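You operate a simulated robot arm through the tools that you are given. There is no shell and no other tool. Be economical: measure what you need, move in short steps, check, and stop when the job is done.

You are at the controls of a simulated robot arm. One attempt, no reset.

## Task
Make up a fresh soak bath and stand the grey basket in it.
Fine: shut the drain lever of the empty basin, open the blue handle by the high soap pump till the water is past the blue line and shut it, add two pumps of soap and stir with a quarter turn of the handwheel. The rinse pump, filter valve and bleed button stay.

The check looks at the end state, three seconds after you hand in, the way a careful person would. Anything else that was tipped, shoved, dropped, spilled or broken makes it a failure.

## Robot
A 6-joint arm with a two-finger parallel gripper, fixed in place. Base frame: the origin is at the foot of the arm, x ahead of it, y to its left, z up. Readings come in mm, degrees, newtons and seconds.
With the tool pointing down near the work surface it reaches from about 180 to 840 mm from the base axis. Its first joint turns from -166.0 to 166.0 degrees. Payload 3.91 kg.
The TCP is the grasp point between the finger pads, 30 mm short of the fingertips. In the tool frame z runs along the fingers and y along their closing line. Largest opening 110 mm; finger width 20, thickness 10; the body of the gripper, 48 by 112 mm, starts 55 mm behind the TCP.
Orientation is told as [roll, pitch, yaw] about the base's x, y, z axes, in that order, counted from this pose: with the fingers straight down and closing along the base's y, the tool's x points along the base's -x, its y along +y and its z along -z.

## Interface
- The arm moves only by the tool drive_tool. Its argument "targets" is a list of rows, each an object of numbers (a shift or turn left out is 0, a gripper value left out holds the last): "tx", "ty", "tz": the shift along the base's x, y, z in mm; "ax", "ay", "az": the turn, a rotation vector about the base's x, y, z in degrees. In form: [{"tx": .., "ty": .., "tz": .., "ax": .., "ay": .., "az": ..}, ...]. A call has 1 to 8 rows; each row shifts and turns the commanded pose from where the row before left it. "hand" is the closure in counts, from 0 (fully open) to 255 (shut), set as the call begins (left out, the last holds). Each row takes 0.2 s and may step no farther than 50 mm and 8.6 degrees from the row before; otherwise, or with a gripper value out of range, the whole call is refused. Where a pose cannot be reached the arm comes as near as it can. A force on the tool above 90 N (or 10 N above the force at the start of the call, whichever is more), or a blocked arm, ends the call early, and 0.2 s more pass. Each finger travels about 108 mm/s and halts on what it meets, pressing with about 20 N; the grip force reading is that of the motor and also rises with nothing between the fingers. The clock runs only during rows and for 0.2 s after the last one: add rows that do not move to give the fingers time. The reply holds the time, the measured pose of the TCP, the force on the tool along the base axes, the opening and the grip force, in the units named above and with some noise, with the torque about the TCP (base axes, N m) and any sound that the robot's microphone picked up.
- Cameras (640 x 400 px; columns grow to the right, rows downward): "scene" is fixed at [399.9, -499.9, 1616.4]; the picture's right is [1.00, 0.05, 0.00], its down [0.02, -0.41, -0.91] and it looks along [-0.04, 0.91, -0.41] (base axes); focal length 366 px, centre (320, 200). "wrist" rides on the gripper at [77, 7, -115] in the tool frame; the picture's right is [-0.09, 1.00, 0.00], its down [-0.80, -0.07, -0.59] and it looks along [-0.59, -0.05, 0.80] (tool axes); focal length 270 px, centre (320, 200).
- grab_frame(camera): a new picture of that camera. It takes no simulated time.
- move_column(by): slides the trunk up (or, below 0, down) by that many mm; the arm rides with it, the base frame stays. It gives what a move gives, with no picture.
- pixel_to_xyz(camera, pixels): for up to 12 pixels [column, row] of the newest picture of that camera ("zoom" is the newest enlarged one), the place [x, y, z] in the base frame of the surface seen there, good to about 3 mm. It takes no simulated time.
- close_up(camera, box): a new picture of the part [left, top, right, bottom] of that camera's present view, enlarged. It takes no simulated time.
- hand_in(): hands the job in; it is judged then, once.

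Keep the steps short. Do not move on a guess: measure, check each grasp and each placing, and mend mistakes. In all there are 80 turns and 54 pictures (those below and enlarged ones count). Leave the gripper open and the arm clear of the work at the hand-in unless told otherwise, and finish with a single line.

The tools are called after "Emit:" as name(argument=value, ...) on one line, values as JSON. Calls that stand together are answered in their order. drive_tool: Moves the arm, as the interface text tells. Its arguments: {"type":"object","properties":{"targets":{"type":"array","items":{"type":"object","properties":{"tx":{"type":"number"},"ty":{"type":"number"},"tz":{"type":"number"},"ax":{"type":"number"},"ay":{"type":"number"},"az":{"type":"number"}}}},"hand":{"type":"number"}},"required":["targets"]} The other tools are called the same way: move_column (by) slides the trunk up or down; grab_frame (camera) takes a picture; pixel_to_xyz (camera, pixels) gives the place of the surface under pixels of a picture; close_up (camera, box) takes an enlarged picture of a part of a camera's view; hand_in () hands the job in.

At the start:

```text
t: 0.0
eef_pos: [24.4, 357.7, 1431.2]
tool_rot: [0.1, 0.0, 0.0]
contact_force: [-0.4, 0.6, 1.1]
ft_torque: [0.01, -0.03, 0.0]
grip_width: 109.9
grip_force: 0.0
trunk travel left (down, up): [-514.0, 26.0]
```

scene: 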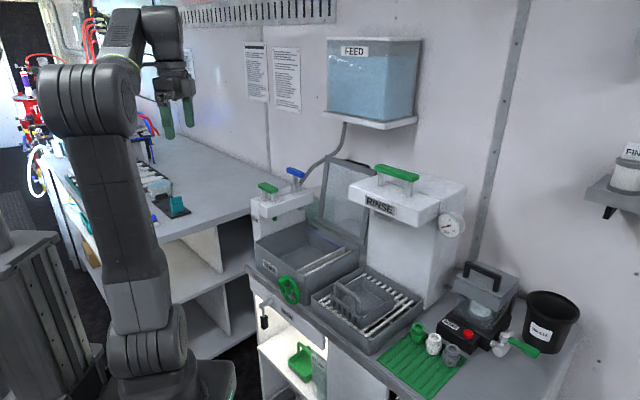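
wrist: 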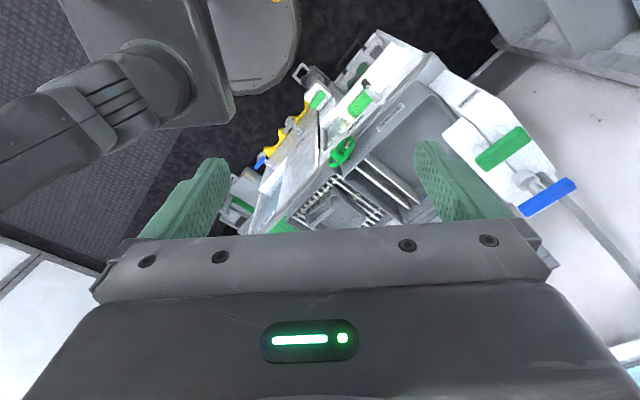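

I see a bench with a soak basin, the blue handle, a green soap pump, a handwheel and a basket on a rack. I'll enlarge the bench areas first.

Emit:
close_up(camera="scene", box=[230, 150, 430, 275])

Emit:
close_up(camera="scene", box=[230, 260, 430, 385])

Emit:
close_up(camera="scene", box=[400, 250, 600, 375])

```text
3.20 times, centred on (330, 212) of scene
```

zoom: 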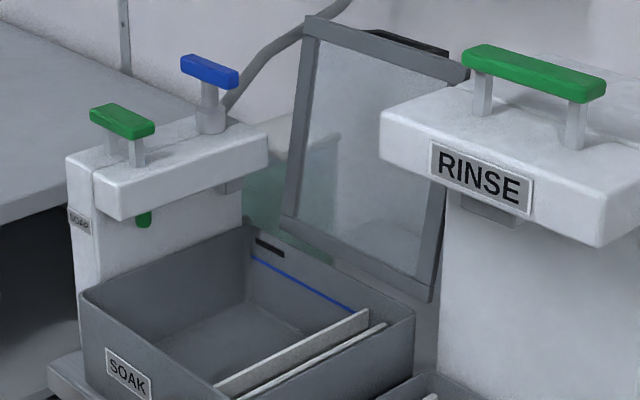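

```text
3.20 times, centred on (330, 322) of scene
```

zoom: 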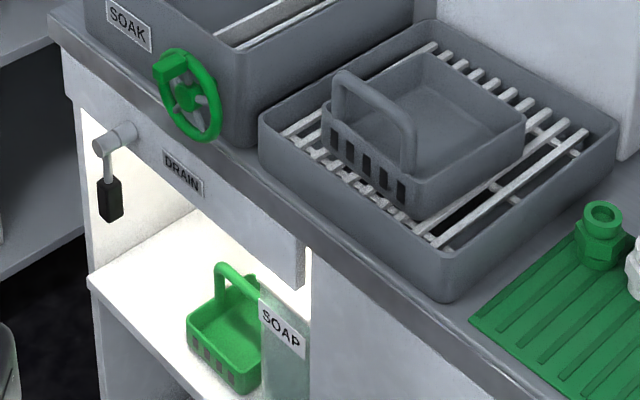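

```text
3.20 times, centred on (500, 312) of scene
```

zoom: 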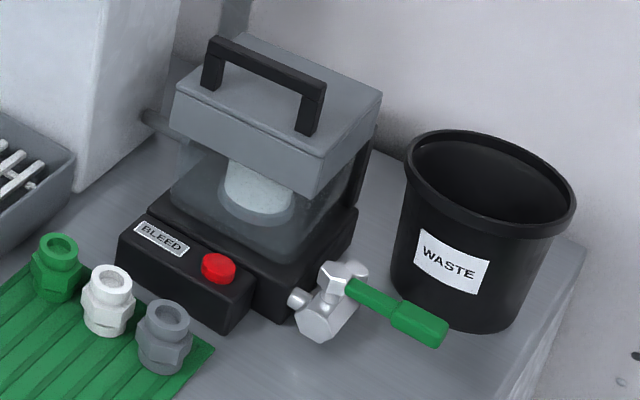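

Now I'll measure the key parts: drain lever pivot and tip, wheel, soap pump, blue handle, basket and basin corners.

Emit:
pixel_to_xyz(camera="scene", pixels=[[266, 304], [264.5, 322.5], [288.7, 290.3], [268, 187], [261, 184], [276, 191], [296, 172], [288, 169], [303, 174.5], [295.5, 187], [310, 218], [324, 236]])

Emit:
pixel_to_xyz(camera="scene", pixels=[[336.5, 285], [357, 300], [348, 291], [331, 295], [358, 316], [393.5, 297], [362, 276], [257, 242], [308, 225], [360, 250], [307, 273], [298, 254]])

Emit:
close_up(camera="scene", box=[240, 270, 340, 333])

```text
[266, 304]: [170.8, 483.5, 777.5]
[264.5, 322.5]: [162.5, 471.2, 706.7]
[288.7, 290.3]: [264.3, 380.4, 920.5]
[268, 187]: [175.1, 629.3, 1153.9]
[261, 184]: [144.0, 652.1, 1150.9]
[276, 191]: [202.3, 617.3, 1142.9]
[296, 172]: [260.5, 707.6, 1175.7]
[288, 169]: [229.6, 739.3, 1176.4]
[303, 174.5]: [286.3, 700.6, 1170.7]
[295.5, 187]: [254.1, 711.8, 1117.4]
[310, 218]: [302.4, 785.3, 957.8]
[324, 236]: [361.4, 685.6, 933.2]
```

```text
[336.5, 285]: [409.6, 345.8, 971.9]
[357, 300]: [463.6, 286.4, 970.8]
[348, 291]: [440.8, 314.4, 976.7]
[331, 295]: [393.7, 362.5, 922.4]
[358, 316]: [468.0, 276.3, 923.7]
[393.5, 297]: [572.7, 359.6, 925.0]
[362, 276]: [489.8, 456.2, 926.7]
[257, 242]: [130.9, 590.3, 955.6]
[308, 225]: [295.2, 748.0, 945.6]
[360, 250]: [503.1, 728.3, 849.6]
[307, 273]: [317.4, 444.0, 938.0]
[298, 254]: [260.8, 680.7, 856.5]
```

```text
6.35 times, centred on (290, 302) of scene
```

zoom: 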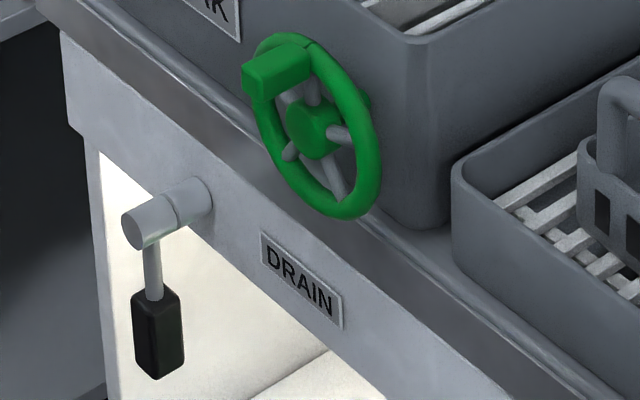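

The station sits at about 45 degrees. I'll measure more points to get the exact direction: panel face, label, wheel knob and bench edge.

Emit:
pixel_to_xyz(camera="zoom", pixels=[[110, 115], [400, 330], [148, 228], [200, 200], [153, 270], [150, 310], [155, 365], [280, 75], [262, 85], [312, 130], [360, 150], [345, 210]])

Emit:
pixel_to_xyz(camera="scene", pixels=[[256, 245], [305, 277], [260, 262], [300, 290], [314, 305], [370, 351], [302, 221], [358, 248], [349, 249], [300, 271], [340, 255], [252, 268]])

```text
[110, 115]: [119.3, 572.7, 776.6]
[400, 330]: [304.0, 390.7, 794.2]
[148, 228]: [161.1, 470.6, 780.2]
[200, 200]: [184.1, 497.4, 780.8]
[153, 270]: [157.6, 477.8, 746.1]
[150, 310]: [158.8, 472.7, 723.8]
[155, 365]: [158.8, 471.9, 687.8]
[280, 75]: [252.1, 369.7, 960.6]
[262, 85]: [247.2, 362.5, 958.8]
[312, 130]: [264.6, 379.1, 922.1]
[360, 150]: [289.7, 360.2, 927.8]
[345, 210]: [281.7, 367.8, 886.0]
```

```text
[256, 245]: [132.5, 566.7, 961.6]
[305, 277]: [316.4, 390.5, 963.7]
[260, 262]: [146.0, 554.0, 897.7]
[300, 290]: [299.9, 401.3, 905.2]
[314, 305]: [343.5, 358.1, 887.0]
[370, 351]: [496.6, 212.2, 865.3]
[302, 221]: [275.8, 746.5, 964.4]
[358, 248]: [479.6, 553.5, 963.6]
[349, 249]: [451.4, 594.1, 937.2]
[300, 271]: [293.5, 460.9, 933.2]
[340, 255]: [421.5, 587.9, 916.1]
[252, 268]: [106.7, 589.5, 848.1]
```

The bench direction is u=(0.707,-0.707) along the front and d=(0.707,0.707) into the bench. The lever hub is at s≈-220, r≈450, z≈780. I'll yaw 45° to square the tool to the bench and move to a viewing pose over open air.

Emit:
drive_tool(targets=[{"tx": 17.7, "ty": 7, "tz": -22, "az": 7.5}, {"tx": 17.7, "ty": 7, "tz": -22, "az": 7.5}, {"tx": 17.7, "ty": 7, "tz": -22, "az": 7.5}, {"tx": 17.7, "ty": 7, "tz": -22, "az": 7.5}, {"tx": 17.7, "ty": 7, "tz": -22, "az": 7.5}, {"tx": 17.7, "ty": 7, "tz": -22, "az": 7.5}, {}], hand=255)

Emit:
grab_frame(camera="wrist")

```text
t: 1.6
eef_pos: [129.9, 399.6, 1299.5]
tool_rot: [0.2, -0.1, 45.0]
contact_force: [1.2, -0.5, 0.4]
ft_torque: [0.01, 0.02, 0.01]
grip_width: 0.0
grip_force: 19.5
trunk travel left (down, up): [-514.0, 26.0]
```

```text
47 pictures are left
```

wrist: 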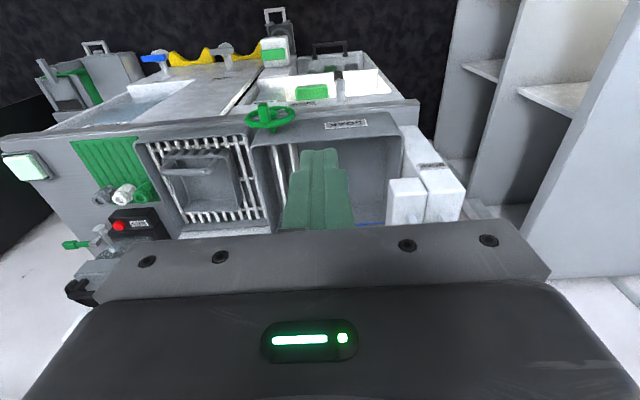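

The wrist view is upside down: image top is toward the robot. I'll enlarge the top part and measure what lies in front of the bench, since the arm has to pass through there.

Emit:
close_up(camera="wrist", box=[20, 0, 500, 300])

Emit:
pixel_to_xyz(camera="wrist", pixels=[[190, 55], [155, 58], [275, 45], [90, 60], [350, 85], [225, 80], [150, 100], [310, 92], [330, 48], [268, 115], [400, 110], [20, 135]])

```text
1.33 times, centred on (260, 150) of wrist
```

zoom: 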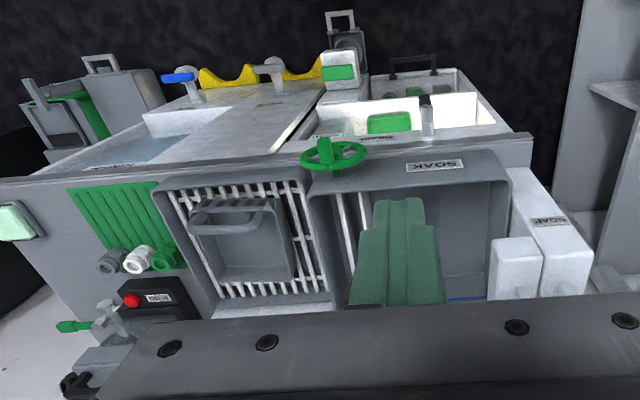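

```text
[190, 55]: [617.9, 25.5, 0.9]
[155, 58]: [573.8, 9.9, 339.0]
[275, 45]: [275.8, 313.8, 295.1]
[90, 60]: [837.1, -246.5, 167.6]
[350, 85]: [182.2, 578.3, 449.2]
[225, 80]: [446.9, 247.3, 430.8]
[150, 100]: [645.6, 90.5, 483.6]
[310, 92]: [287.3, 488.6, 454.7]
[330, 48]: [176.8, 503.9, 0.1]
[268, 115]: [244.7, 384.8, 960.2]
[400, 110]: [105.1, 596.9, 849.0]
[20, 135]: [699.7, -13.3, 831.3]
```

Objects in front of the bench are all below z≈480. Here I'll turn the closed tool to horizontal, pointing into the bench along d, for use as a peg on the drain lever.

Emit:
drive_tool(targets=[{"tx": -11, "ax": 5.8, "ay": -5.8}, {"tx": -11, "ax": 5.8, "ay": -5.8}, {"tx": -11, "ax": 5.8, "ay": -5.8}, {"tx": -11, "ty": -5, "ax": 5.8, "ay": -5.8}, {"ax": 5.8, "ay": -5.8}, {"ax": 5.8, "ay": -5.8}, {"ax": 5.8, "ay": -5.8}, {"ax": 5.8, "ay": -5.8}])

Emit:
drive_tool(targets=[{"ax": 5.8, "ay": -5.8}, {"ax": 5.8, "ay": -5.8}, {"ax": 5.64, "ay": -5.64}, {}])

Emit:
move_column(by=-300)

Emit:
grab_frame(camera="scene")

```text
t: 3.4
eef_pos: [85.9, 394.2, 1299.1]
tool_rot: [0.3, -65.7, 44.7]
contact_force: [0.1, 0.2, 0.1]
ft_torque: [0.01, -0.02, 0.0]
grip_width: 0.0
grip_force: 19.9
trunk travel left (down, up): [-514.0, 26.0]
```

```text
t: 4.4
eef_pos: [87.2, 395.1, 1299.4]
tool_rot: [179.6, -90.0, -134.6]
contact_force: [-0.4, -0.8, -1.1]
ft_torque: [-0.05, 0.0, 0.01]
grip_width: 0.0
grip_force: 19.6
trunk travel left (down, up): [-514.0, 26.0]
```

```text
t: 7.4
eef_pos: [86.4, 394.3, 1000.0]
tool_rot: [-176.4, -89.9, -138.5]
contact_force: [0.9, 0.9, -0.6]
ft_torque: [0.03, -0.01, -0.02]
grip_width: 0.2
grip_force: 20.2
trunk travel left (down, up): [-214.0, 326.0]
```

```text
45 pictures are left
```

scene: 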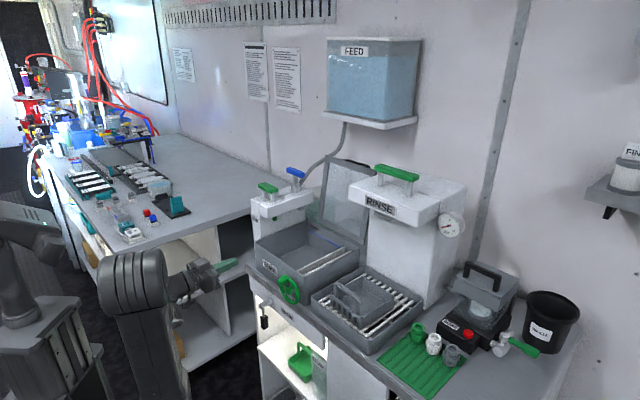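

The tool is horizontal and the view is clear. I'll lower the column by 210 to bring the tool toward lever-grip height.

Emit:
move_column(by=-210)

Emit:
drive_tool(targets=[{"tx": -15, "ty": 15, "tz": -25}, {"tx": -16, "ty": 16, "tz": -25}, {"tz": -25}, {"tz": -10}, {}])

Emit:
close_up(camera="scene", box=[200, 260, 340, 348])

Emit:
grab_frame(camera="wrist")

```text
t: 9.7
eef_pos: [86.7, 395.3, 788.3]
tool_rot: [-175.8, -89.9, -139.0]
contact_force: [-0.3, -0.5, 0.1]
ft_torque: [0.01, 0.0, -0.01]
grip_width: 0.2
grip_force: 19.5
trunk travel left (down, up): [-4.0, 536.0]
```

```text
t: 10.8
eef_pos: [55.8, 426.4, 703.3]
tool_rot: [178.8, -89.9, -133.7]
contact_force: [-0.4, -0.4, -0.4]
ft_torque: [0.0, 0.01, 0.0]
grip_width: 0.0
grip_force: 19.8
trunk travel left (down, up): [-4.0, 536.0]
```

```text
4.55 times, centred on (270, 304) of scene
```

zoom: 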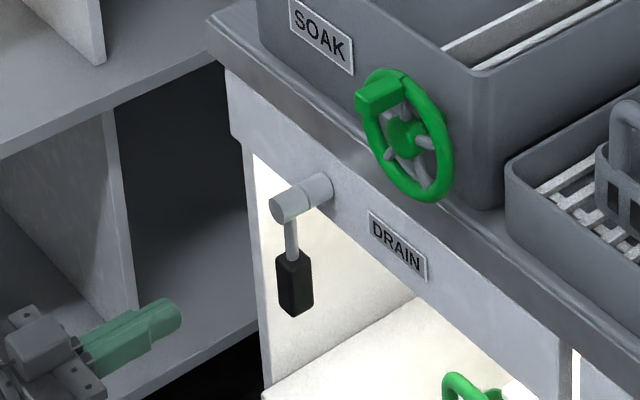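

```text
43 pictures are left
```

wrist: 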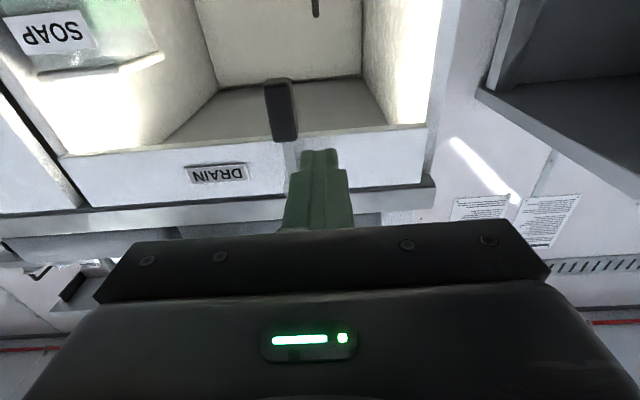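

TCP is at r=341, s=-262, z=703, left of the lever. I'll advance along d to r≈437 beside the black grip, then push a little toward the label (+u) and read the force.

Emit:
drive_tool(targets=[{"tx": 23, "ty": 23}, {"tx": 23, "ty": 23}, {"tx": 21, "ty": 21}, {}])

Emit:
drive_tool(targets=[{"tx": 7, "ty": -7}, {"tx": 7, "ty": -7}, {"tx": 7, "ty": -7}, {"tx": 7, "ty": -7}, {}])

Emit:
close_up(camera="scene", box=[200, 260, 340, 348])

```text
t: 11.8
eef_pos: [123.0, 492.6, 703.9]
tool_rot: [171.7, -90.0, -126.6]
contact_force: [0.2, 0.9, -0.2]
ft_torque: [0.01, 0.02, -0.01]
grip_width: 0.0
grip_force: 20.4
trunk travel left (down, up): [-4.0, 536.0]
```

```text
t: 12.7
eef_pos: [131.3, 482.8, 703.1]
tool_rot: [-111.6, -89.5, 158.9]
contact_force: [-46.7, 49.5, -8.4]
ft_torque: [-0.55, 0.18, -0.41]
grip_width: 0.0
grip_force: 20.0
trunk travel left (down, up): [-4.0, 536.0]
stopped in row 4: the force on the tool passed its limit at 99 N (the readings are from after the stop); the commanded pose is now the measured one
```

```text
4.55 times, centred on (270, 304) of scene
```

zoom: 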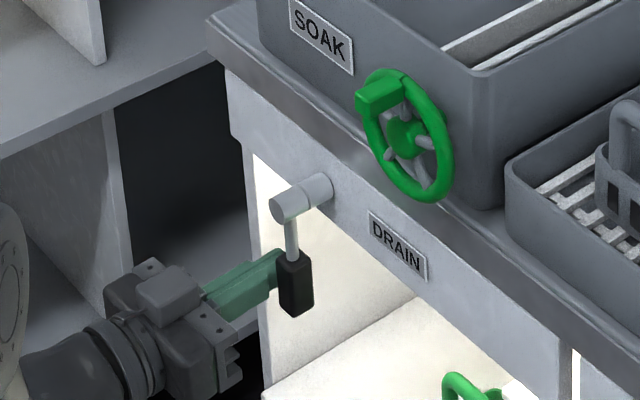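

The lever is against its stop in that direction: 70 N and no movement. I'll back off, go around to its right side, and push the other way.

Emit:
drive_tool(targets=[{"tx": -5, "ty": 5}, {"tx": -21, "ty": -21}, {"tx": -21, "ty": -21}, {"tx": 25, "ty": -25}, {"tx": 25, "ty": -25}, {}])

Emit:
drive_tool(targets=[{"tx": 21, "ty": 21}, {"tx": 21, "ty": 21}, {}])

Emit:
drive_tool(targets=[{"tx": -7, "ty": 7}, {"tx": -7, "ty": 7}, {"tx": -7, "ty": 7}, {"tx": -7, "ty": 7}, {}])

Emit:
close_up(camera="scene", box=[200, 260, 340, 348])

```text
t: 14.1
eef_pos: [140.9, 388.2, 705.9]
tool_rot: [-176.9, -89.7, -136.9]
contact_force: [-0.3, 0.2, 0.3]
ft_torque: [0.03, -0.01, -0.03]
grip_width: 0.0
grip_force: 20.5
trunk travel left (down, up): [-4.0, 536.0]
```

```text
t: 14.9
eef_pos: [183.7, 429.5, 704.7]
tool_rot: [-174.0, -89.8, -139.7]
contact_force: [0.9, 0.6, 0.0]
ft_torque: [0.01, -0.01, -0.02]
grip_width: 0.1
grip_force: 20.1
trunk travel left (down, up): [-4.0, 536.0]
```

```text
t: 16.1
eef_pos: [157.2, 456.1, 705.7]
tool_rot: [-172.8, -89.8, -141.1]
contact_force: [1.8, 0.1, -0.1]
ft_torque: [-0.01, 0.01, -0.02]
grip_width: 0.0
grip_force: 20.1
trunk travel left (down, up): [-4.0, 536.0]
```

```text
4.55 times, centred on (270, 304) of scene
```

zoom: 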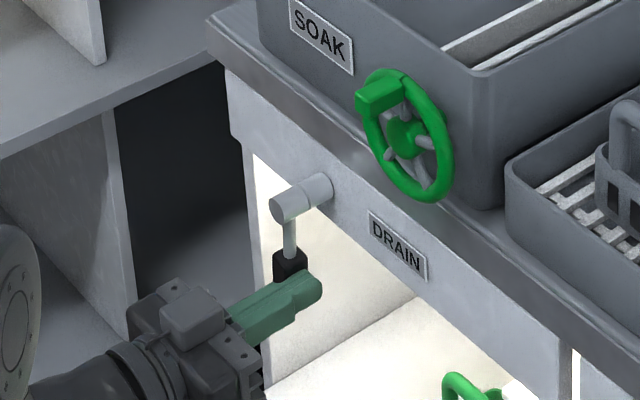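

Contact from the right is near. The first push gave only about 2 N, so I'll carry on along an arc to the left and up around the hub (s≈-222, z≈780).

Emit:
drive_tool(targets=[{"tx": -10.5, "ty": 10.5, "tz": 1}, {"tx": -10.5, "ty": 10.5, "tz": 1}, {"tx": -12.7, "ty": 12.7, "tz": 7}, {}])

Emit:
drive_tool(targets=[{"tx": -10.6, "ty": 10.6, "tz": 12}, {"tx": -8.5, "ty": 8.5, "tz": 15}, {"tx": -5.7, "ty": 5.7, "tz": 18}, {}])

Emit:
close_up(camera="scene", box=[200, 260, 340, 348])

```text
t: 17.1
eef_pos: [122.9, 492.4, 714.5]
tool_rot: [-170.9, -89.8, -143.0]
contact_force: [-0.8, -0.1, -0.9]
ft_torque: [-0.03, 0.0, -0.01]
grip_width: 0.1
grip_force: 19.9
trunk travel left (down, up): [-4.0, 536.0]
```

```text
t: 18.1
eef_pos: [98.7, 516.1, 755.2]
tool_rot: [-47.2, -89.6, 93.3]
contact_force: [2.7, -18.0, -40.8]
ft_torque: [-0.03, 0.35, -0.21]
grip_width: 0.0
grip_force: 20.5
trunk travel left (down, up): [-4.0, 536.0]
```

```text
4.55 times, centred on (270, 304) of scene
```

zoom: 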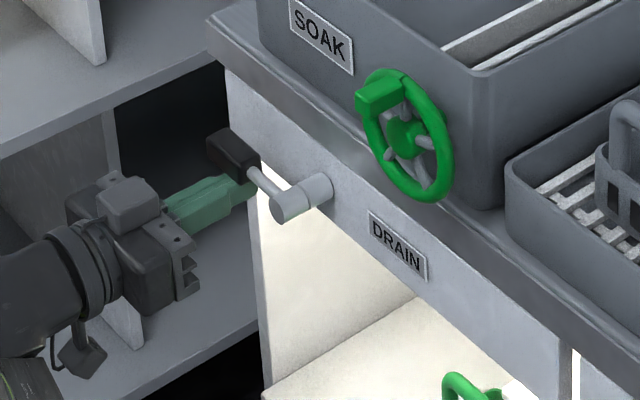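

The lever is horizontal and against its stop at 45 N, so the drain is shut. I'll back the tool away and raise the column.

Emit:
drive_tool(targets=[{"tz": -10}, {"tx": -25, "ty": -25, "tz": -3}, {"tx": -28, "ty": -28}, {"tx": -28, "ty": -28}, {}])

Emit:
move_column(by=510)

Emit:
close_up(camera="scene", box=[200, 260, 340, 348])

```text
t: 19.3
eef_pos: [16.1, 436.2, 746.6]
tool_rot: [-173.6, -89.7, -140.4]
contact_force: [-0.3, -0.2, 0.2]
ft_torque: [0.0, -0.03, -0.02]
grip_width: 0.0
grip_force: 20.0
trunk travel left (down, up): [-4.0, 536.0]
```

```text
refused: 510 is not a number from -400 to 400
```

```text
4.55 times, centred on (270, 304) of scene
```

zoom: 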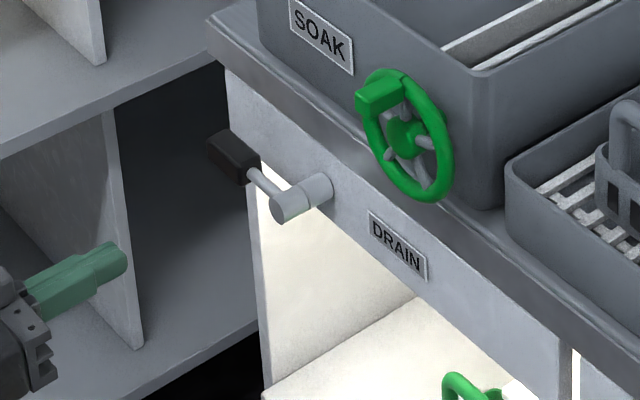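

The lever stays horizontal. I'll raise the column in two steps and then tilt the tool back to vertical.

Emit:
move_column(by=400)

Emit:
move_column(by=110)

Emit:
drive_tool(targets=[{"tz": 15, "ax": -5.8, "ay": 5.8}, {"tz": 15, "ax": -5.8, "ay": 5.8}, {"tz": 15, "ax": -5.8, "ay": 5.8}, {"tz": 15, "ax": -5.8, "ay": 5.8}, {"tz": 15, "ax": -5.8, "ay": 5.8}, {"tz": 15, "ax": -5.8, "ay": 5.8}, {"tz": 15, "ax": -5.8, "ay": 5.8}, {"tz": 15, "ax": -5.8, "ay": 5.8}])

Emit:
drive_tool(targets=[{"ax": -5.8, "ay": 5.8}, {"ax": -5.8, "ay": 5.8}, {"ax": -5.64, "ay": 5.64}, {}])

```text
t: 23.1
eef_pos: [15.4, 436.5, 1145.8]
tool_rot: [-171.7, -89.8, -142.2]
contact_force: [-0.4, -0.1, 0.3]
ft_torque: [-0.01, 0.03, 0.0]
grip_width: 0.0
grip_force: 19.8
trunk travel left (down, up): [-404.0, 136.0]
```

```text
t: 24.6
eef_pos: [16.1, 436.5, 1256.4]
tool_rot: [-170.8, -89.7, -142.9]
contact_force: [0.1, 0.1, 0.0]
ft_torque: [-0.02, 0.02, 0.03]
grip_width: 0.1
grip_force: 19.6
trunk travel left (down, up): [-514.0, 26.0]
```

```text
t: 26.4
eef_pos: [16.4, 436.1, 1376.2]
tool_rot: [1.1, -24.5, 45.1]
contact_force: [0.4, 0.0, -0.6]
ft_torque: [0.01, 0.01, 0.02]
grip_width: 0.0
grip_force: 20.0
trunk travel left (down, up): [-514.0, 26.0]
```

```text
t: 27.4
eef_pos: [15.7, 436.4, 1376.6]
tool_rot: [1.3, -0.2, 45.0]
contact_force: [0.5, 0.6, -1.1]
ft_torque: [0.0, 0.02, -0.01]
grip_width: 0.1
grip_force: 20.1
trunk travel left (down, up): [-514.0, 26.0]
```

The tool is vertical again. Before moving over the blue handle I'll measure the FEED tank and the wall for clearance.

Emit:
grab_frame(camera="scene")

Emit:
pixel_to_xyz(camera="scene", pixels=[[328, 80], [326, 113], [386, 129], [386, 90], [285, 150], [288, 169.5], [295, 173], [303, 176], [296, 181], [261, 184], [268, 188], [276, 191]])

```text
38 pictures are left
```

scene: 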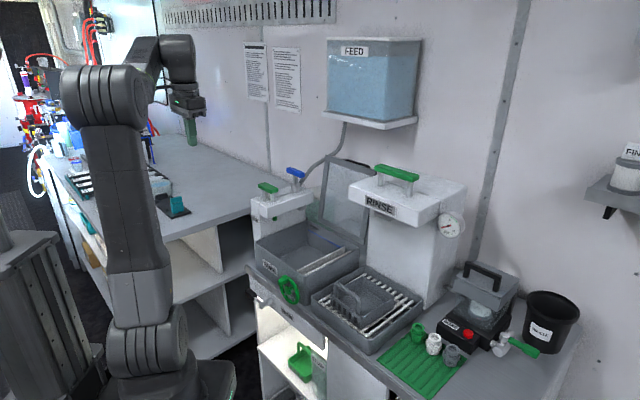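

```text
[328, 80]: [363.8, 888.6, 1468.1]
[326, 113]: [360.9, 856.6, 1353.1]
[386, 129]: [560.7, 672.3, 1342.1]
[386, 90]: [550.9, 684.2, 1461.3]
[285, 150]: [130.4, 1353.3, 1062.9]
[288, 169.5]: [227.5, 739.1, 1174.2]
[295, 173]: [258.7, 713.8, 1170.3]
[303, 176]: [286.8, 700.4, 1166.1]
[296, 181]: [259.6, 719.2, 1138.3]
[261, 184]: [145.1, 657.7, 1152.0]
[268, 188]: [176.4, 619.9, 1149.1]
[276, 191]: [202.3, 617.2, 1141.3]
```

The tank is well behind the handle at r≥860. I'll move toward the blue handle and yaw −90° so the fingers close across the bar, opening them on the way.

Emit:
drive_tool(targets=[{"tx": 19.5, "ty": 23, "tz": -8, "az": -8.2}, {"tx": 19.5, "ty": 23, "tz": -8, "az": -8.2}, {"tx": 19.5, "ty": 23, "tz": -8, "az": -8.2}, {"tx": 19.5, "ty": 23, "tz": -8, "az": -8.2}, {"tx": 19.5, "ty": 23, "tz": -8, "az": -8.2}, {"tx": 19.5, "ty": 23, "tz": -8, "az": -8.2}, {"tx": 19.5, "ty": 23, "tz": -8, "az": -8.2}, {"tx": 19.5, "ty": 23, "tz": -8, "az": -8.2}], hand=80)

Emit:
drive_tool(targets=[{"tx": 19.5, "ty": 23, "tz": -8, "az": -8.2}, {"tx": 19.5, "ty": 23, "tz": -8, "az": -8.2}, {"tx": 19.5, "ty": 23, "tz": -8, "az": -8}, {}])

Emit:
grab_frame(camera="wrist")

Emit:
close_up(camera="scene", box=[200, 100, 360, 200])

```text
t: 29.2
eef_pos: [172.1, 622.3, 1311.0]
tool_rot: [1.1, -0.1, -20.7]
contact_force: [-0.7, 1.0, -0.7]
ft_torque: [-0.02, -0.03, -0.01]
grip_width: 75.4
grip_force: 0.1
trunk travel left (down, up): [-514.0, 26.0]
```

```text
t: 30.2
eef_pos: [229.4, 682.8, 1268.4]
tool_rot: [2.2, 0.3, -45.1]
contact_force: [0.4, -0.7, 0.7]
ft_torque: [-0.04, 0.01, -0.02]
grip_width: 75.6
grip_force: 0.1
out of reach, approached as far as the arm can: row 2, 3
trunk travel left (down, up): [-514.0, 26.0]
```

```text
37 pictures are left
```

wrist: 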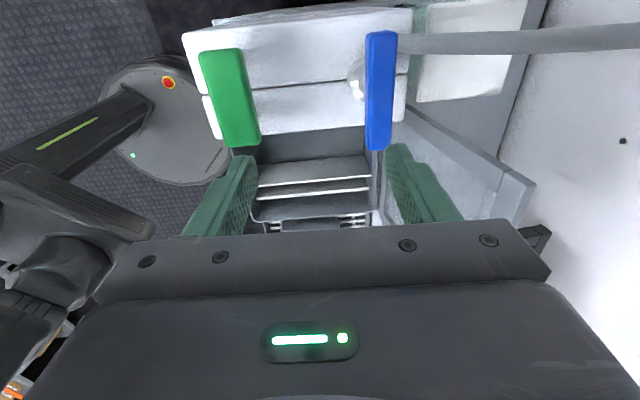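

```text
4.00 times, centred on (280, 150) of scene
```

zoom: 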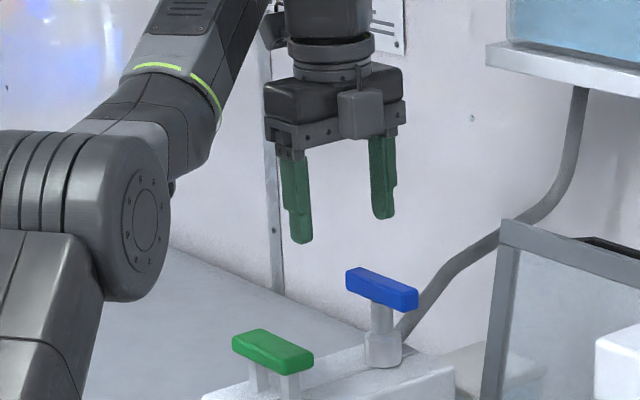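

The handle bar shows clearly in the wrist view at pixels (366-398, 30-150). I'll measure its corners.

Emit:
pixel_to_xyz(camera="wrist", pixels=[[370, 38], [393, 38], [368, 145], [388, 145], [381, 90], [366, 90], [397, 90], [205, 60], [237, 60], [226, 140], [254, 140], [228, 98]])

Emit:
move_column(by=24)

```text
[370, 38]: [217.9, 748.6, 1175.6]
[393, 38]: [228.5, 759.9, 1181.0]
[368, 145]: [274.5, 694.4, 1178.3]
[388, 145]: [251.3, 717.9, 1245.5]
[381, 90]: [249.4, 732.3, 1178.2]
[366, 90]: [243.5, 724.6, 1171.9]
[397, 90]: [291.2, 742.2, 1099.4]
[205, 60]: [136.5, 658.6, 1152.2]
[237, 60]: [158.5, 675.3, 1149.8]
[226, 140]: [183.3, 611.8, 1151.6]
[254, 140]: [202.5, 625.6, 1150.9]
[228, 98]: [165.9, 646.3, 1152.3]
```

```text
t: 30.9
eef_pos: [230.7, 682.5, 1293.2]
tool_rot: [2.1, 0.2, -45.0]
contact_force: [-0.7, -0.7, 1.5]
ft_torque: [-0.01, 0.0, 0.0]
grip_width: 75.6
grip_force: 0.1
trunk travel left (down, up): [-538.0, 2.0]
```

The blue bar spans s −375..−295, r 683..700, with its top at z≈1179 and centre at (252, 726). I'll descend to z≈1225 and centre over it.

Emit:
drive_tool(targets=[{"tz": -30}, {"tz": -30, "tx": 5, "ty": 10}, {"tx": 8, "ty": 16}, {"tx": 8, "ty": 16}, {}])

Emit:
grab_frame(camera="wrist")

```text
t: 32.1
eef_pos: [245.3, 710.6, 1229.6]
tool_rot: [2.0, 0.3, -45.0]
contact_force: [0.4, 0.3, 0.4]
ft_torque: [0.0, -0.01, 0.04]
grip_width: 75.6
grip_force: 0.1
out of reach, approached as far as the arm can: row 4
trunk travel left (down, up): [-538.0, 2.0]
```

```text
35 pictures are left
```

wrist: 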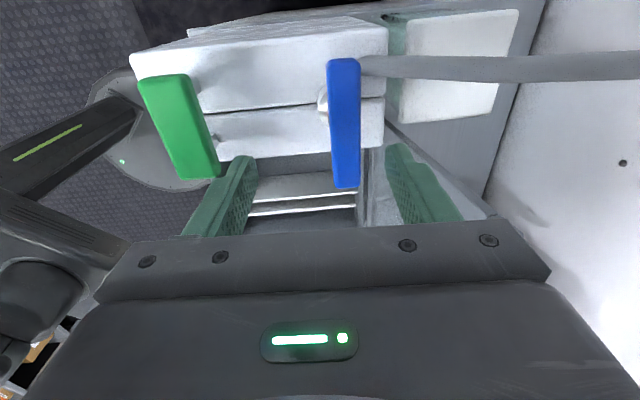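

The bar is between the fingers. I'll lower 50 mm and shift the last bit toward the bar's centre (r 692, s −335).

Emit:
drive_tool(targets=[{"tz": -25}, {"tz": -25, "tx": 3, "ty": 6}, {"tx": 4, "ty": 10}, {}])

Emit:
close_up(camera="scene", box=[220, 120, 348, 200])

```text
t: 33.1
eef_pos: [251.3, 726.9, 1179.3]
tool_rot: [2.1, 0.4, -45.0]
contact_force: [0.0, 0.1, -0.3]
ft_torque: [-0.01, 0.01, 0.01]
grip_width: 75.5
grip_force: 0.1
trunk travel left (down, up): [-538.0, 2.0]
```

```text
5.00 times, centred on (284, 160) of scene
```

zoom: 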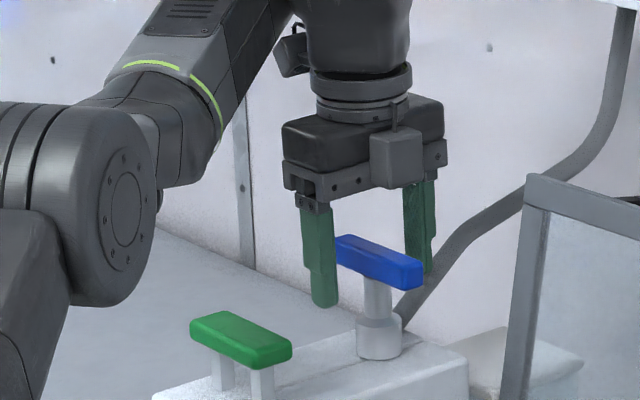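

The bar lies between the fingers. I'll go 8 mm lower, close on it and check.

Emit:
drive_tool(targets=[{"tz": -8}])

Emit:
drive_tool(targets=[{}, {}, {}], hand=255)

```text
t: 33.5
eef_pos: [251.0, 725.9, 1171.6]
tool_rot: [2.0, 0.3, -45.0]
contact_force: [0.0, -0.2, -1.0]
ft_torque: [0.01, -0.01, 0.01]
grip_width: 75.6
grip_force: 0.0
trunk travel left (down, up): [-538.0, 2.0]
```

```text
t: 34.3
eef_pos: [253.6, 728.0, 1171.1]
tool_rot: [2.2, 0.3, -45.0]
contact_force: [11.0, 22.5, 12.1]
ft_torque: [-0.84, 1.05, 0.06]
grip_width: 21.0
grip_force: 44.9
trunk travel left (down, up): [-538.0, 2.0]
```

The bar is gripped at 21 mm with a 25 N side load along d. I'll relieve that by shifting 3 mm and then try a small turn.

Emit:
drive_tool(targets=[{"tx": 3, "ty": 3}, {}])

Emit:
drive_tool(targets=[{"az": 5}, {"az": 5}, {}])

```text
t: 34.9
eef_pos: [253.7, 729.1, 1170.6]
tool_rot: [2.0, 0.3, -45.0]
contact_force: [3.0, 5.0, 9.9]
ft_torque: [-1.15, 1.52, 0.01]
grip_width: 21.0
grip_force: 45.0
trunk travel left (down, up): [-538.0, 2.0]
```

```text
t: 35.7
eef_pos: [253.3, 727.6, 1172.0]
tool_rot: [2.0, 0.3, -35.0]
contact_force: [0.6, -0.9, 6.4]
ft_torque: [-1.64, 0.7, -0.01]
grip_width: 21.1
grip_force: 44.6
trunk travel left (down, up): [-538.0, 2.0]
```

It turned 10° with almost no torque. I'll look at the handle and at the outlet.

Emit:
close_up(camera="scene", box=[220, 140, 380, 270])

```text
3.08 times, centred on (300, 205) of scene
```

zoom: 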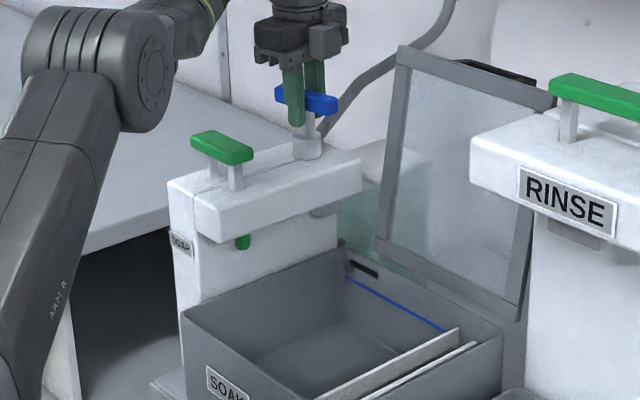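

The bar follows the turn counter-clockwise. I'll continue in small steps and watch for water.

Emit:
drive_tool(targets=[{"az": 8}, {"az": 8}, {"az": 8}, {"az": 8}, {}])

Emit:
close_up(camera="scene", box=[220, 140, 380, 270])

```text
t: 36.9
eef_pos: [253.1, 728.6, 1172.0]
tool_rot: [2.0, 0.4, -3.0]
contact_force: [-1.4, -6.3, 2.7]
ft_torque: [-1.89, -0.15, 0.01]
grip_width: 20.4
grip_force: 44.8
trunk travel left (down, up): [-538.0, 2.0]
```

```text
3.08 times, centred on (300, 205) of scene
```

zoom: 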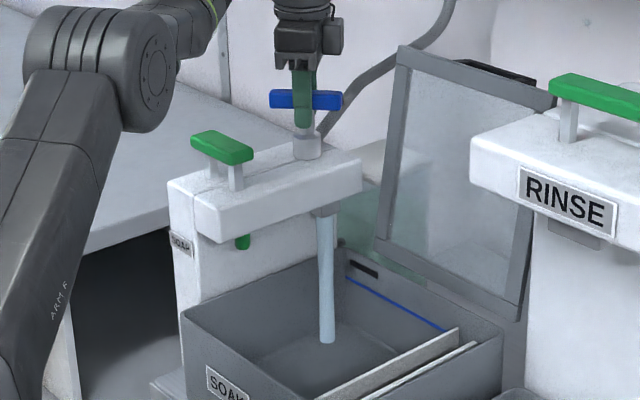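

Water is flowing. I'll hold here and watch the level.

Emit:
drive_tool(targets=[{}, {}, {}, {}, {}, {}, {}, {}])

Emit:
close_up(camera="scene", box=[250, 190, 370, 280])

```text
t: 38.7
eef_pos: [253.3, 728.5, 1172.9]
tool_rot: [1.9, 0.3, -3.0]
contact_force: [-3.0, -9.9, -3.9]
ft_torque: [-1.85, 0.16, -0.02]
grip_width: 21.0
grip_force: 45.0
trunk travel left (down, up): [-538.0, 2.0]
```

```text
4.44 times, centred on (310, 235) of scene
```

zoom: 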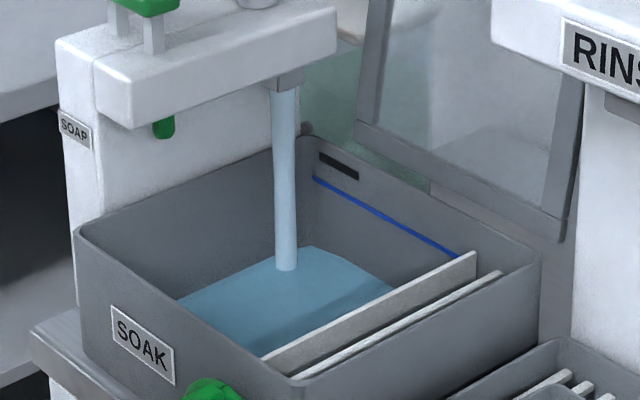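

The water is rising. I'll measure its height against the blue line.

Emit:
pixel_to_xyz(camera="zoom", pixels=[[230, 310], [330, 290], [315, 250], [350, 198], [440, 245], [325, 158], [300, 140], [380, 350], [460, 262], [500, 275]])

```text
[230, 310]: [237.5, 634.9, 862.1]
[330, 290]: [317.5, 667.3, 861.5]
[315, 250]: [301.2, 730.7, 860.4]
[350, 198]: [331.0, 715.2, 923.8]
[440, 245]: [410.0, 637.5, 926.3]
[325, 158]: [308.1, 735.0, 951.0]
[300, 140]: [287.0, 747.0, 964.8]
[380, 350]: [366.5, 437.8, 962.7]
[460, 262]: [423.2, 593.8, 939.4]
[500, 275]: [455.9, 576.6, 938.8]
```

Water is at z≈861, the blue line at z≈925 and the overflow slot at z≈951. I'll hold for two more calls and re-measure to get the rate.

Emit:
drive_tool(targets=[{}, {}, {}, {}, {}, {}, {}, {}])

Emit:
close_up(camera="scene", box=[250, 190, 370, 280])

Emit:
pixel_to_xyz(camera="zoom", pixels=[[230, 305], [330, 285], [250, 280]])

```text
t: 40.5
eef_pos: [253.5, 727.9, 1171.3]
tool_rot: [2.0, 0.3, -3.0]
contact_force: [-4.0, -12.1, -7.7]
ft_torque: [-1.89, 0.13, 0.0]
grip_width: 20.8
grip_force: 44.8
trunk travel left (down, up): [-538.0, 2.0]
```

```text
4.44 times, centred on (310, 235) of scene
```

zoom: 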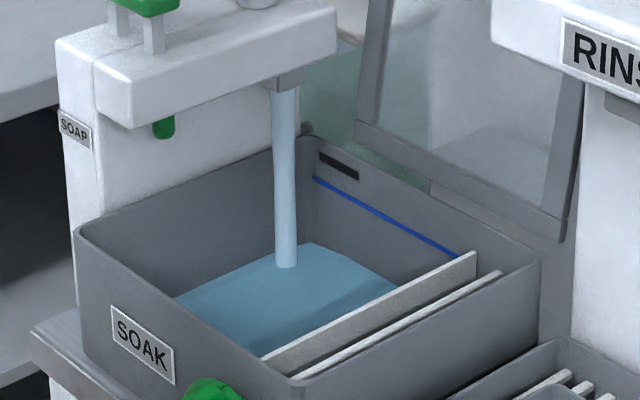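

```text
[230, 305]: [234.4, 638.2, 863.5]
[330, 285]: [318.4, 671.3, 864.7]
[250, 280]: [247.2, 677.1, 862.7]
```

It rises only about 1.4 mm/s, which is slow. I'll open further.

Emit:
drive_tool(targets=[{"az": 8}, {"az": 8}, {"az": 8}, {"az": 8}, {"az": 8}, {}, {}, {}])

Emit:
drive_tool(targets=[{}, {}, {}, {}, {}, {}, {}, {}])

Emit:
close_up(camera="scene", box=[220, 140, 380, 270])

Emit:
pixel_to_xyz(camera="scene", pixels=[[302, 257], [324, 253], [306, 252]])

```text
t: 42.3
eef_pos: [254.8, 728.9, 1171.5]
tool_rot: [2.3, 0.0, 37.0]
contact_force: [4.2, -4.2, -5.7]
ft_torque: [-1.02, -1.61, -0.07]
grip_width: 21.0
grip_force: 45.3
trunk travel left (down, up): [-538.0, 2.0]
```

```text
t: 44.1
eef_pos: [254.0, 727.5, 1170.9]
tool_rot: [2.2, 0.1, 37.0]
contact_force: [4.8, 2.2, 6.4]
ft_torque: [-1.32, -1.09, 0.03]
grip_width: 20.9
grip_force: 45.0
trunk travel left (down, up): [-538.0, 2.0]
```

```text
3.08 times, centred on (300, 205) of scene
```

zoom: 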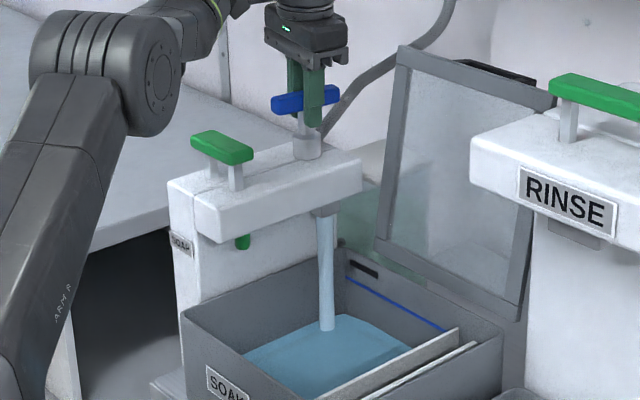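

```text
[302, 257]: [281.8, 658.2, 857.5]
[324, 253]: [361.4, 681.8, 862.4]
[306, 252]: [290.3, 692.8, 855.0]
```

Emit:
pixel_to_xyz(camera="zoom", pixels=[[280, 355], [350, 345], [370, 330], [400, 300]])

Emit:
drive_tool(targets=[{}, {}, {}, {}, {}, {}, {}, {}])

Emit:
drive_tool(targets=[{}, {}, {}, {}, {}, {}, {}, {}])

Emit:
close_up(camera="scene", box=[250, 190, 370, 280])

Emit:
pixel_to_xyz(camera="zoom", pixels=[[240, 300], [330, 280], [260, 275]])

```text
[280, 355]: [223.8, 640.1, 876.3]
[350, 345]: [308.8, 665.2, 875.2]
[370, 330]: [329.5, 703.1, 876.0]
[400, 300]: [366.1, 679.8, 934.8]
```

```text
t: 45.9
eef_pos: [254.2, 727.8, 1171.4]
tool_rot: [2.2, 0.1, 36.9]
contact_force: [5.5, 4.3, 11.3]
ft_torque: [-1.7, -0.65, 0.0]
grip_width: 21.1
grip_force: 44.8
trunk travel left (down, up): [-538.0, 2.0]
```

```text
t: 47.7
eef_pos: [254.2, 728.2, 1171.0]
tool_rot: [2.1, 0.2, 36.9]
contact_force: [2.4, 0.4, 9.4]
ft_torque: [-1.53, -0.84, -0.01]
grip_width: 20.9
grip_force: 44.8
trunk travel left (down, up): [-538.0, 2.0]
```

```text
4.44 times, centred on (310, 235) of scene
```

zoom: 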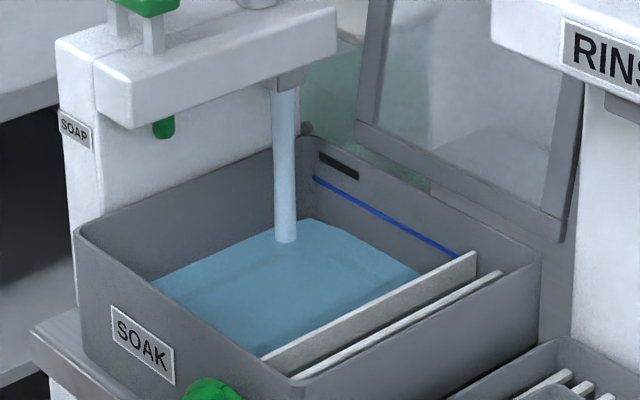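

```text
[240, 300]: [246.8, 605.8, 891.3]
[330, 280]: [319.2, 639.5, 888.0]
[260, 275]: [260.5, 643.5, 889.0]
```

It's now rising about 3.7 mm/s with the level at z≈889. I'll wait about 9 s and then check.

Emit:
drive_tool(targets=[{}, {}, {}, {}, {}, {}, {}, {}])

Emit:
drive_tool(targets=[{}, {}, {}, {}, {}, {}, {}, {}])

Emit:
drive_tool(targets=[{}, {}, {}, {}, {}, {}, {}, {}])

Emit:
drive_tool(targets=[{}, {}, {}, {}, {}, {}, {}, {}])

Emit:
drive_tool(targets=[{}, {}, {}, {}, {}, {}, {}, {}])

Emit:
close_up(camera="scene", box=[250, 190, 370, 280])

Emit:
pixel_to_xyz(camera="zoom", pixels=[[240, 300], [330, 280], [260, 265], [400, 225]])

```text
t: 49.5
eef_pos: [254.5, 727.5, 1171.3]
tool_rot: [2.1, 0.2, 37.0]
contact_force: [1.3, -1.9, 5.1]
ft_torque: [-1.23, -1.24, 0.0]
grip_width: 20.9
grip_force: 45.1
trunk travel left (down, up): [-538.0, 2.0]
```

```text
t: 51.3
eef_pos: [254.6, 728.0, 1172.3]
tool_rot: [2.2, 0.2, 37.0]
contact_force: [0.2, -3.3, 2.6]
ft_torque: [-1.36, -1.08, 0.02]
grip_width: 21.2
grip_force: 45.5
trunk travel left (down, up): [-538.0, 2.0]
```

```text
t: 53.1
eef_pos: [253.7, 728.1, 1169.7]
tool_rot: [2.2, 0.2, 37.0]
contact_force: [0.0, -3.7, 2.0]
ft_torque: [-1.43, -1.04, -0.01]
grip_width: 21.0
grip_force: 45.1
trunk travel left (down, up): [-538.0, 2.0]
```

```text
t: 54.9
eef_pos: [254.6, 726.9, 1171.6]
tool_rot: [2.1, 0.2, 37.0]
contact_force: [-0.6, -5.3, 0.3]
ft_torque: [-1.45, -1.04, 0.01]
grip_width: 20.7
grip_force: 45.2
trunk travel left (down, up): [-538.0, 2.0]
```

```text
t: 56.7
eef_pos: [254.4, 727.9, 1171.6]
tool_rot: [2.1, 0.2, 37.0]
contact_force: [-0.3, -4.7, -0.9]
ft_torque: [-1.46, -1.07, 0.01]
grip_width: 21.1
grip_force: 45.0
trunk travel left (down, up): [-538.0, 2.0]
```

```text
4.44 times, centred on (310, 235) of scene
```

zoom: 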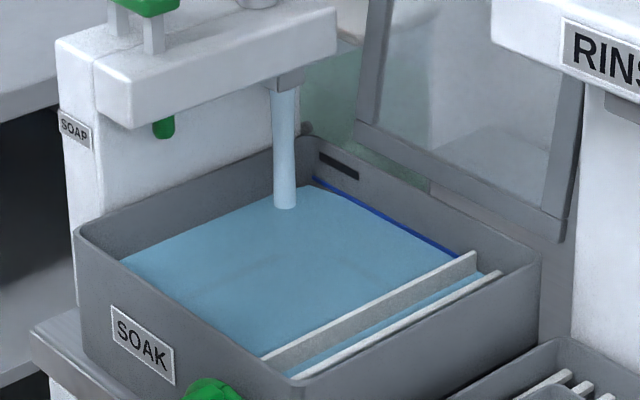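

```text
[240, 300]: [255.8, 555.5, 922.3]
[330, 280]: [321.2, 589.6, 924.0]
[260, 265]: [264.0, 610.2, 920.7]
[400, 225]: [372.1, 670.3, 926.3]
```

The water is just at the line. I'll give it about 1.4 s more, then turn the handle back to its closed position.

Emit:
drive_tool(targets=[{}, {}, {}, {}, {}, {}, {"az": -8.2}, {"az": -8.2}])

Emit:
drive_tool(targets=[{"az": -8.2}, {"az": -8.2}, {"az": -8.2}, {"az": -8.2}, {"az": -8.2}, {"az": -8.2}, {"az": -8.2}, {"az": -8.2}])

Emit:
drive_tool(targets=[{"az": -1}, {"az": -1}, {}])

Emit:
close_up(camera="scene", box=[220, 140, 380, 270])

Emit:
pixel_to_xyz(camera="zoom", pixels=[[280, 345], [350, 325], [310, 300], [395, 295], [300, 310]])

```text
t: 58.5
eef_pos: [253.9, 727.9, 1171.4]
tool_rot: [2.0, 0.3, 20.5]
contact_force: [-2.4, -12.6, -5.8]
ft_torque: [-1.47, -1.46, -0.01]
grip_width: 21.1
grip_force: 45.3
trunk travel left (down, up): [-538.0, 2.0]
```

```text
t: 60.3
eef_pos: [253.5, 730.0, 1172.0]
tool_rot: [2.1, 0.4, -45.1]
contact_force: [-4.0, -10.2, -7.8]
ft_torque: [-0.92, 1.6, 0.07]
grip_width: 20.9
grip_force: 45.1
trunk travel left (down, up): [-538.0, 2.0]
```

```text
t: 61.1
eef_pos: [253.7, 729.4, 1171.5]
tool_rot: [2.0, 0.3, -46.9]
contact_force: [-3.2, -6.5, -6.2]
ft_torque: [-1.92, 0.72, 0.67]
grip_width: 21.2
grip_force: 45.6
trunk travel left (down, up): [-538.0, 2.0]
```

```text
3.08 times, centred on (300, 205) of scene
```

zoom: 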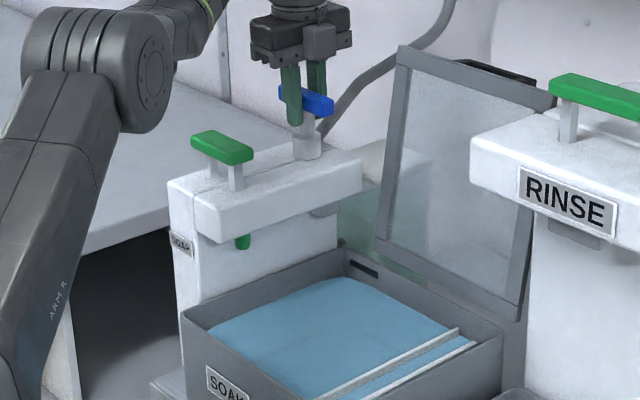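

```text
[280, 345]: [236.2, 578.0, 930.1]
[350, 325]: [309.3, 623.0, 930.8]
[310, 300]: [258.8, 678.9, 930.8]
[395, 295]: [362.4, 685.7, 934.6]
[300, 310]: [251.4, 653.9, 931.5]
```

The handle is at its closed stop (0.67 N·m), the stream is gone and the water is at z≈931, past the line. I'll release and rise clear.

Emit:
drive_tool(targets=[{}, {}, {}, {"tz": 15}, {"tz": 15, "tx": -4, "ty": -4}, {"tz": 15, "tx": -4, "ty": -4}, {"tz": 10, "tx": -4, "ty": -4}, {}], hand=80)

Emit:
close_up(camera="scene", box=[220, 140, 380, 270])

```text
t: 62.9
eef_pos: [241.1, 713.6, 1225.4]
tool_rot: [2.1, 0.3, -47.1]
contact_force: [-0.6, -0.8, -0.5]
ft_torque: [0.0, 0.01, -0.01]
grip_width: 75.5
grip_force: 0.1
out of reach, approached as far as the arm can: row 4
trunk travel left (down, up): [-538.0, 2.0]
```

```text
3.08 times, centred on (300, 205) of scene
```

zoom: 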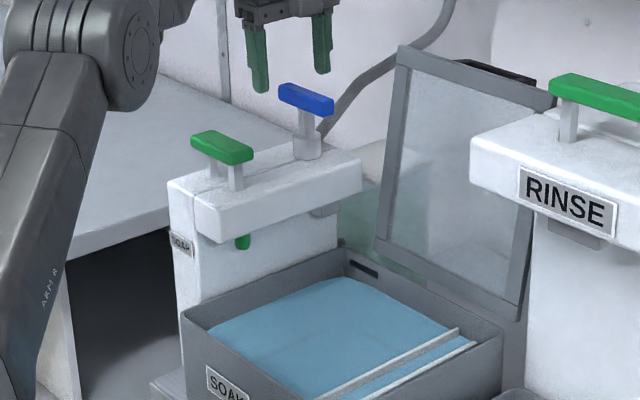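

The valve is closed and the handle is released. Next I'll move over the soap pump centre (170, 643) with the fingers shut.

Emit:
drive_tool(targets=[{"tx": -17.7, "ty": -17.7, "tz": 5}, {"tx": -17.7, "ty": -17.7, "tz": 5}, {"tx": -17.7, "ty": -17.7}, {"tx": -17.7, "ty": -17.7}, {}, {}], hand=255)

Emit:
close_up(camera="scene", box=[220, 120, 348, 200])

```text
t: 64.3
eef_pos: [170.0, 643.4, 1237.4]
tool_rot: [2.1, 0.3, -47.1]
contact_force: [1.0, 0.2, 0.4]
ft_torque: [-0.03, -0.01, 0.03]
grip_width: 0.0
grip_force: 19.5
trunk travel left (down, up): [-538.0, 2.0]
```

```text
5.00 times, centred on (284, 160) of scene
```

zoom: 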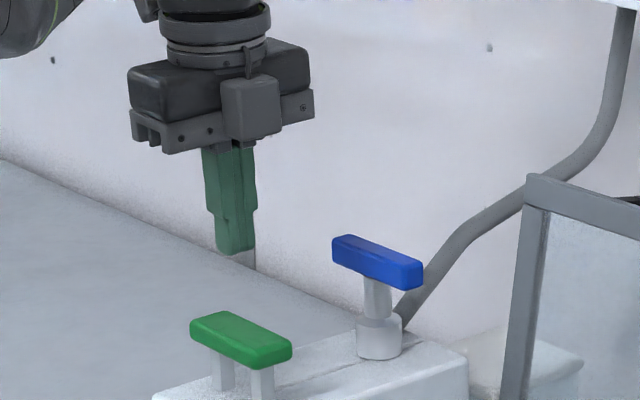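

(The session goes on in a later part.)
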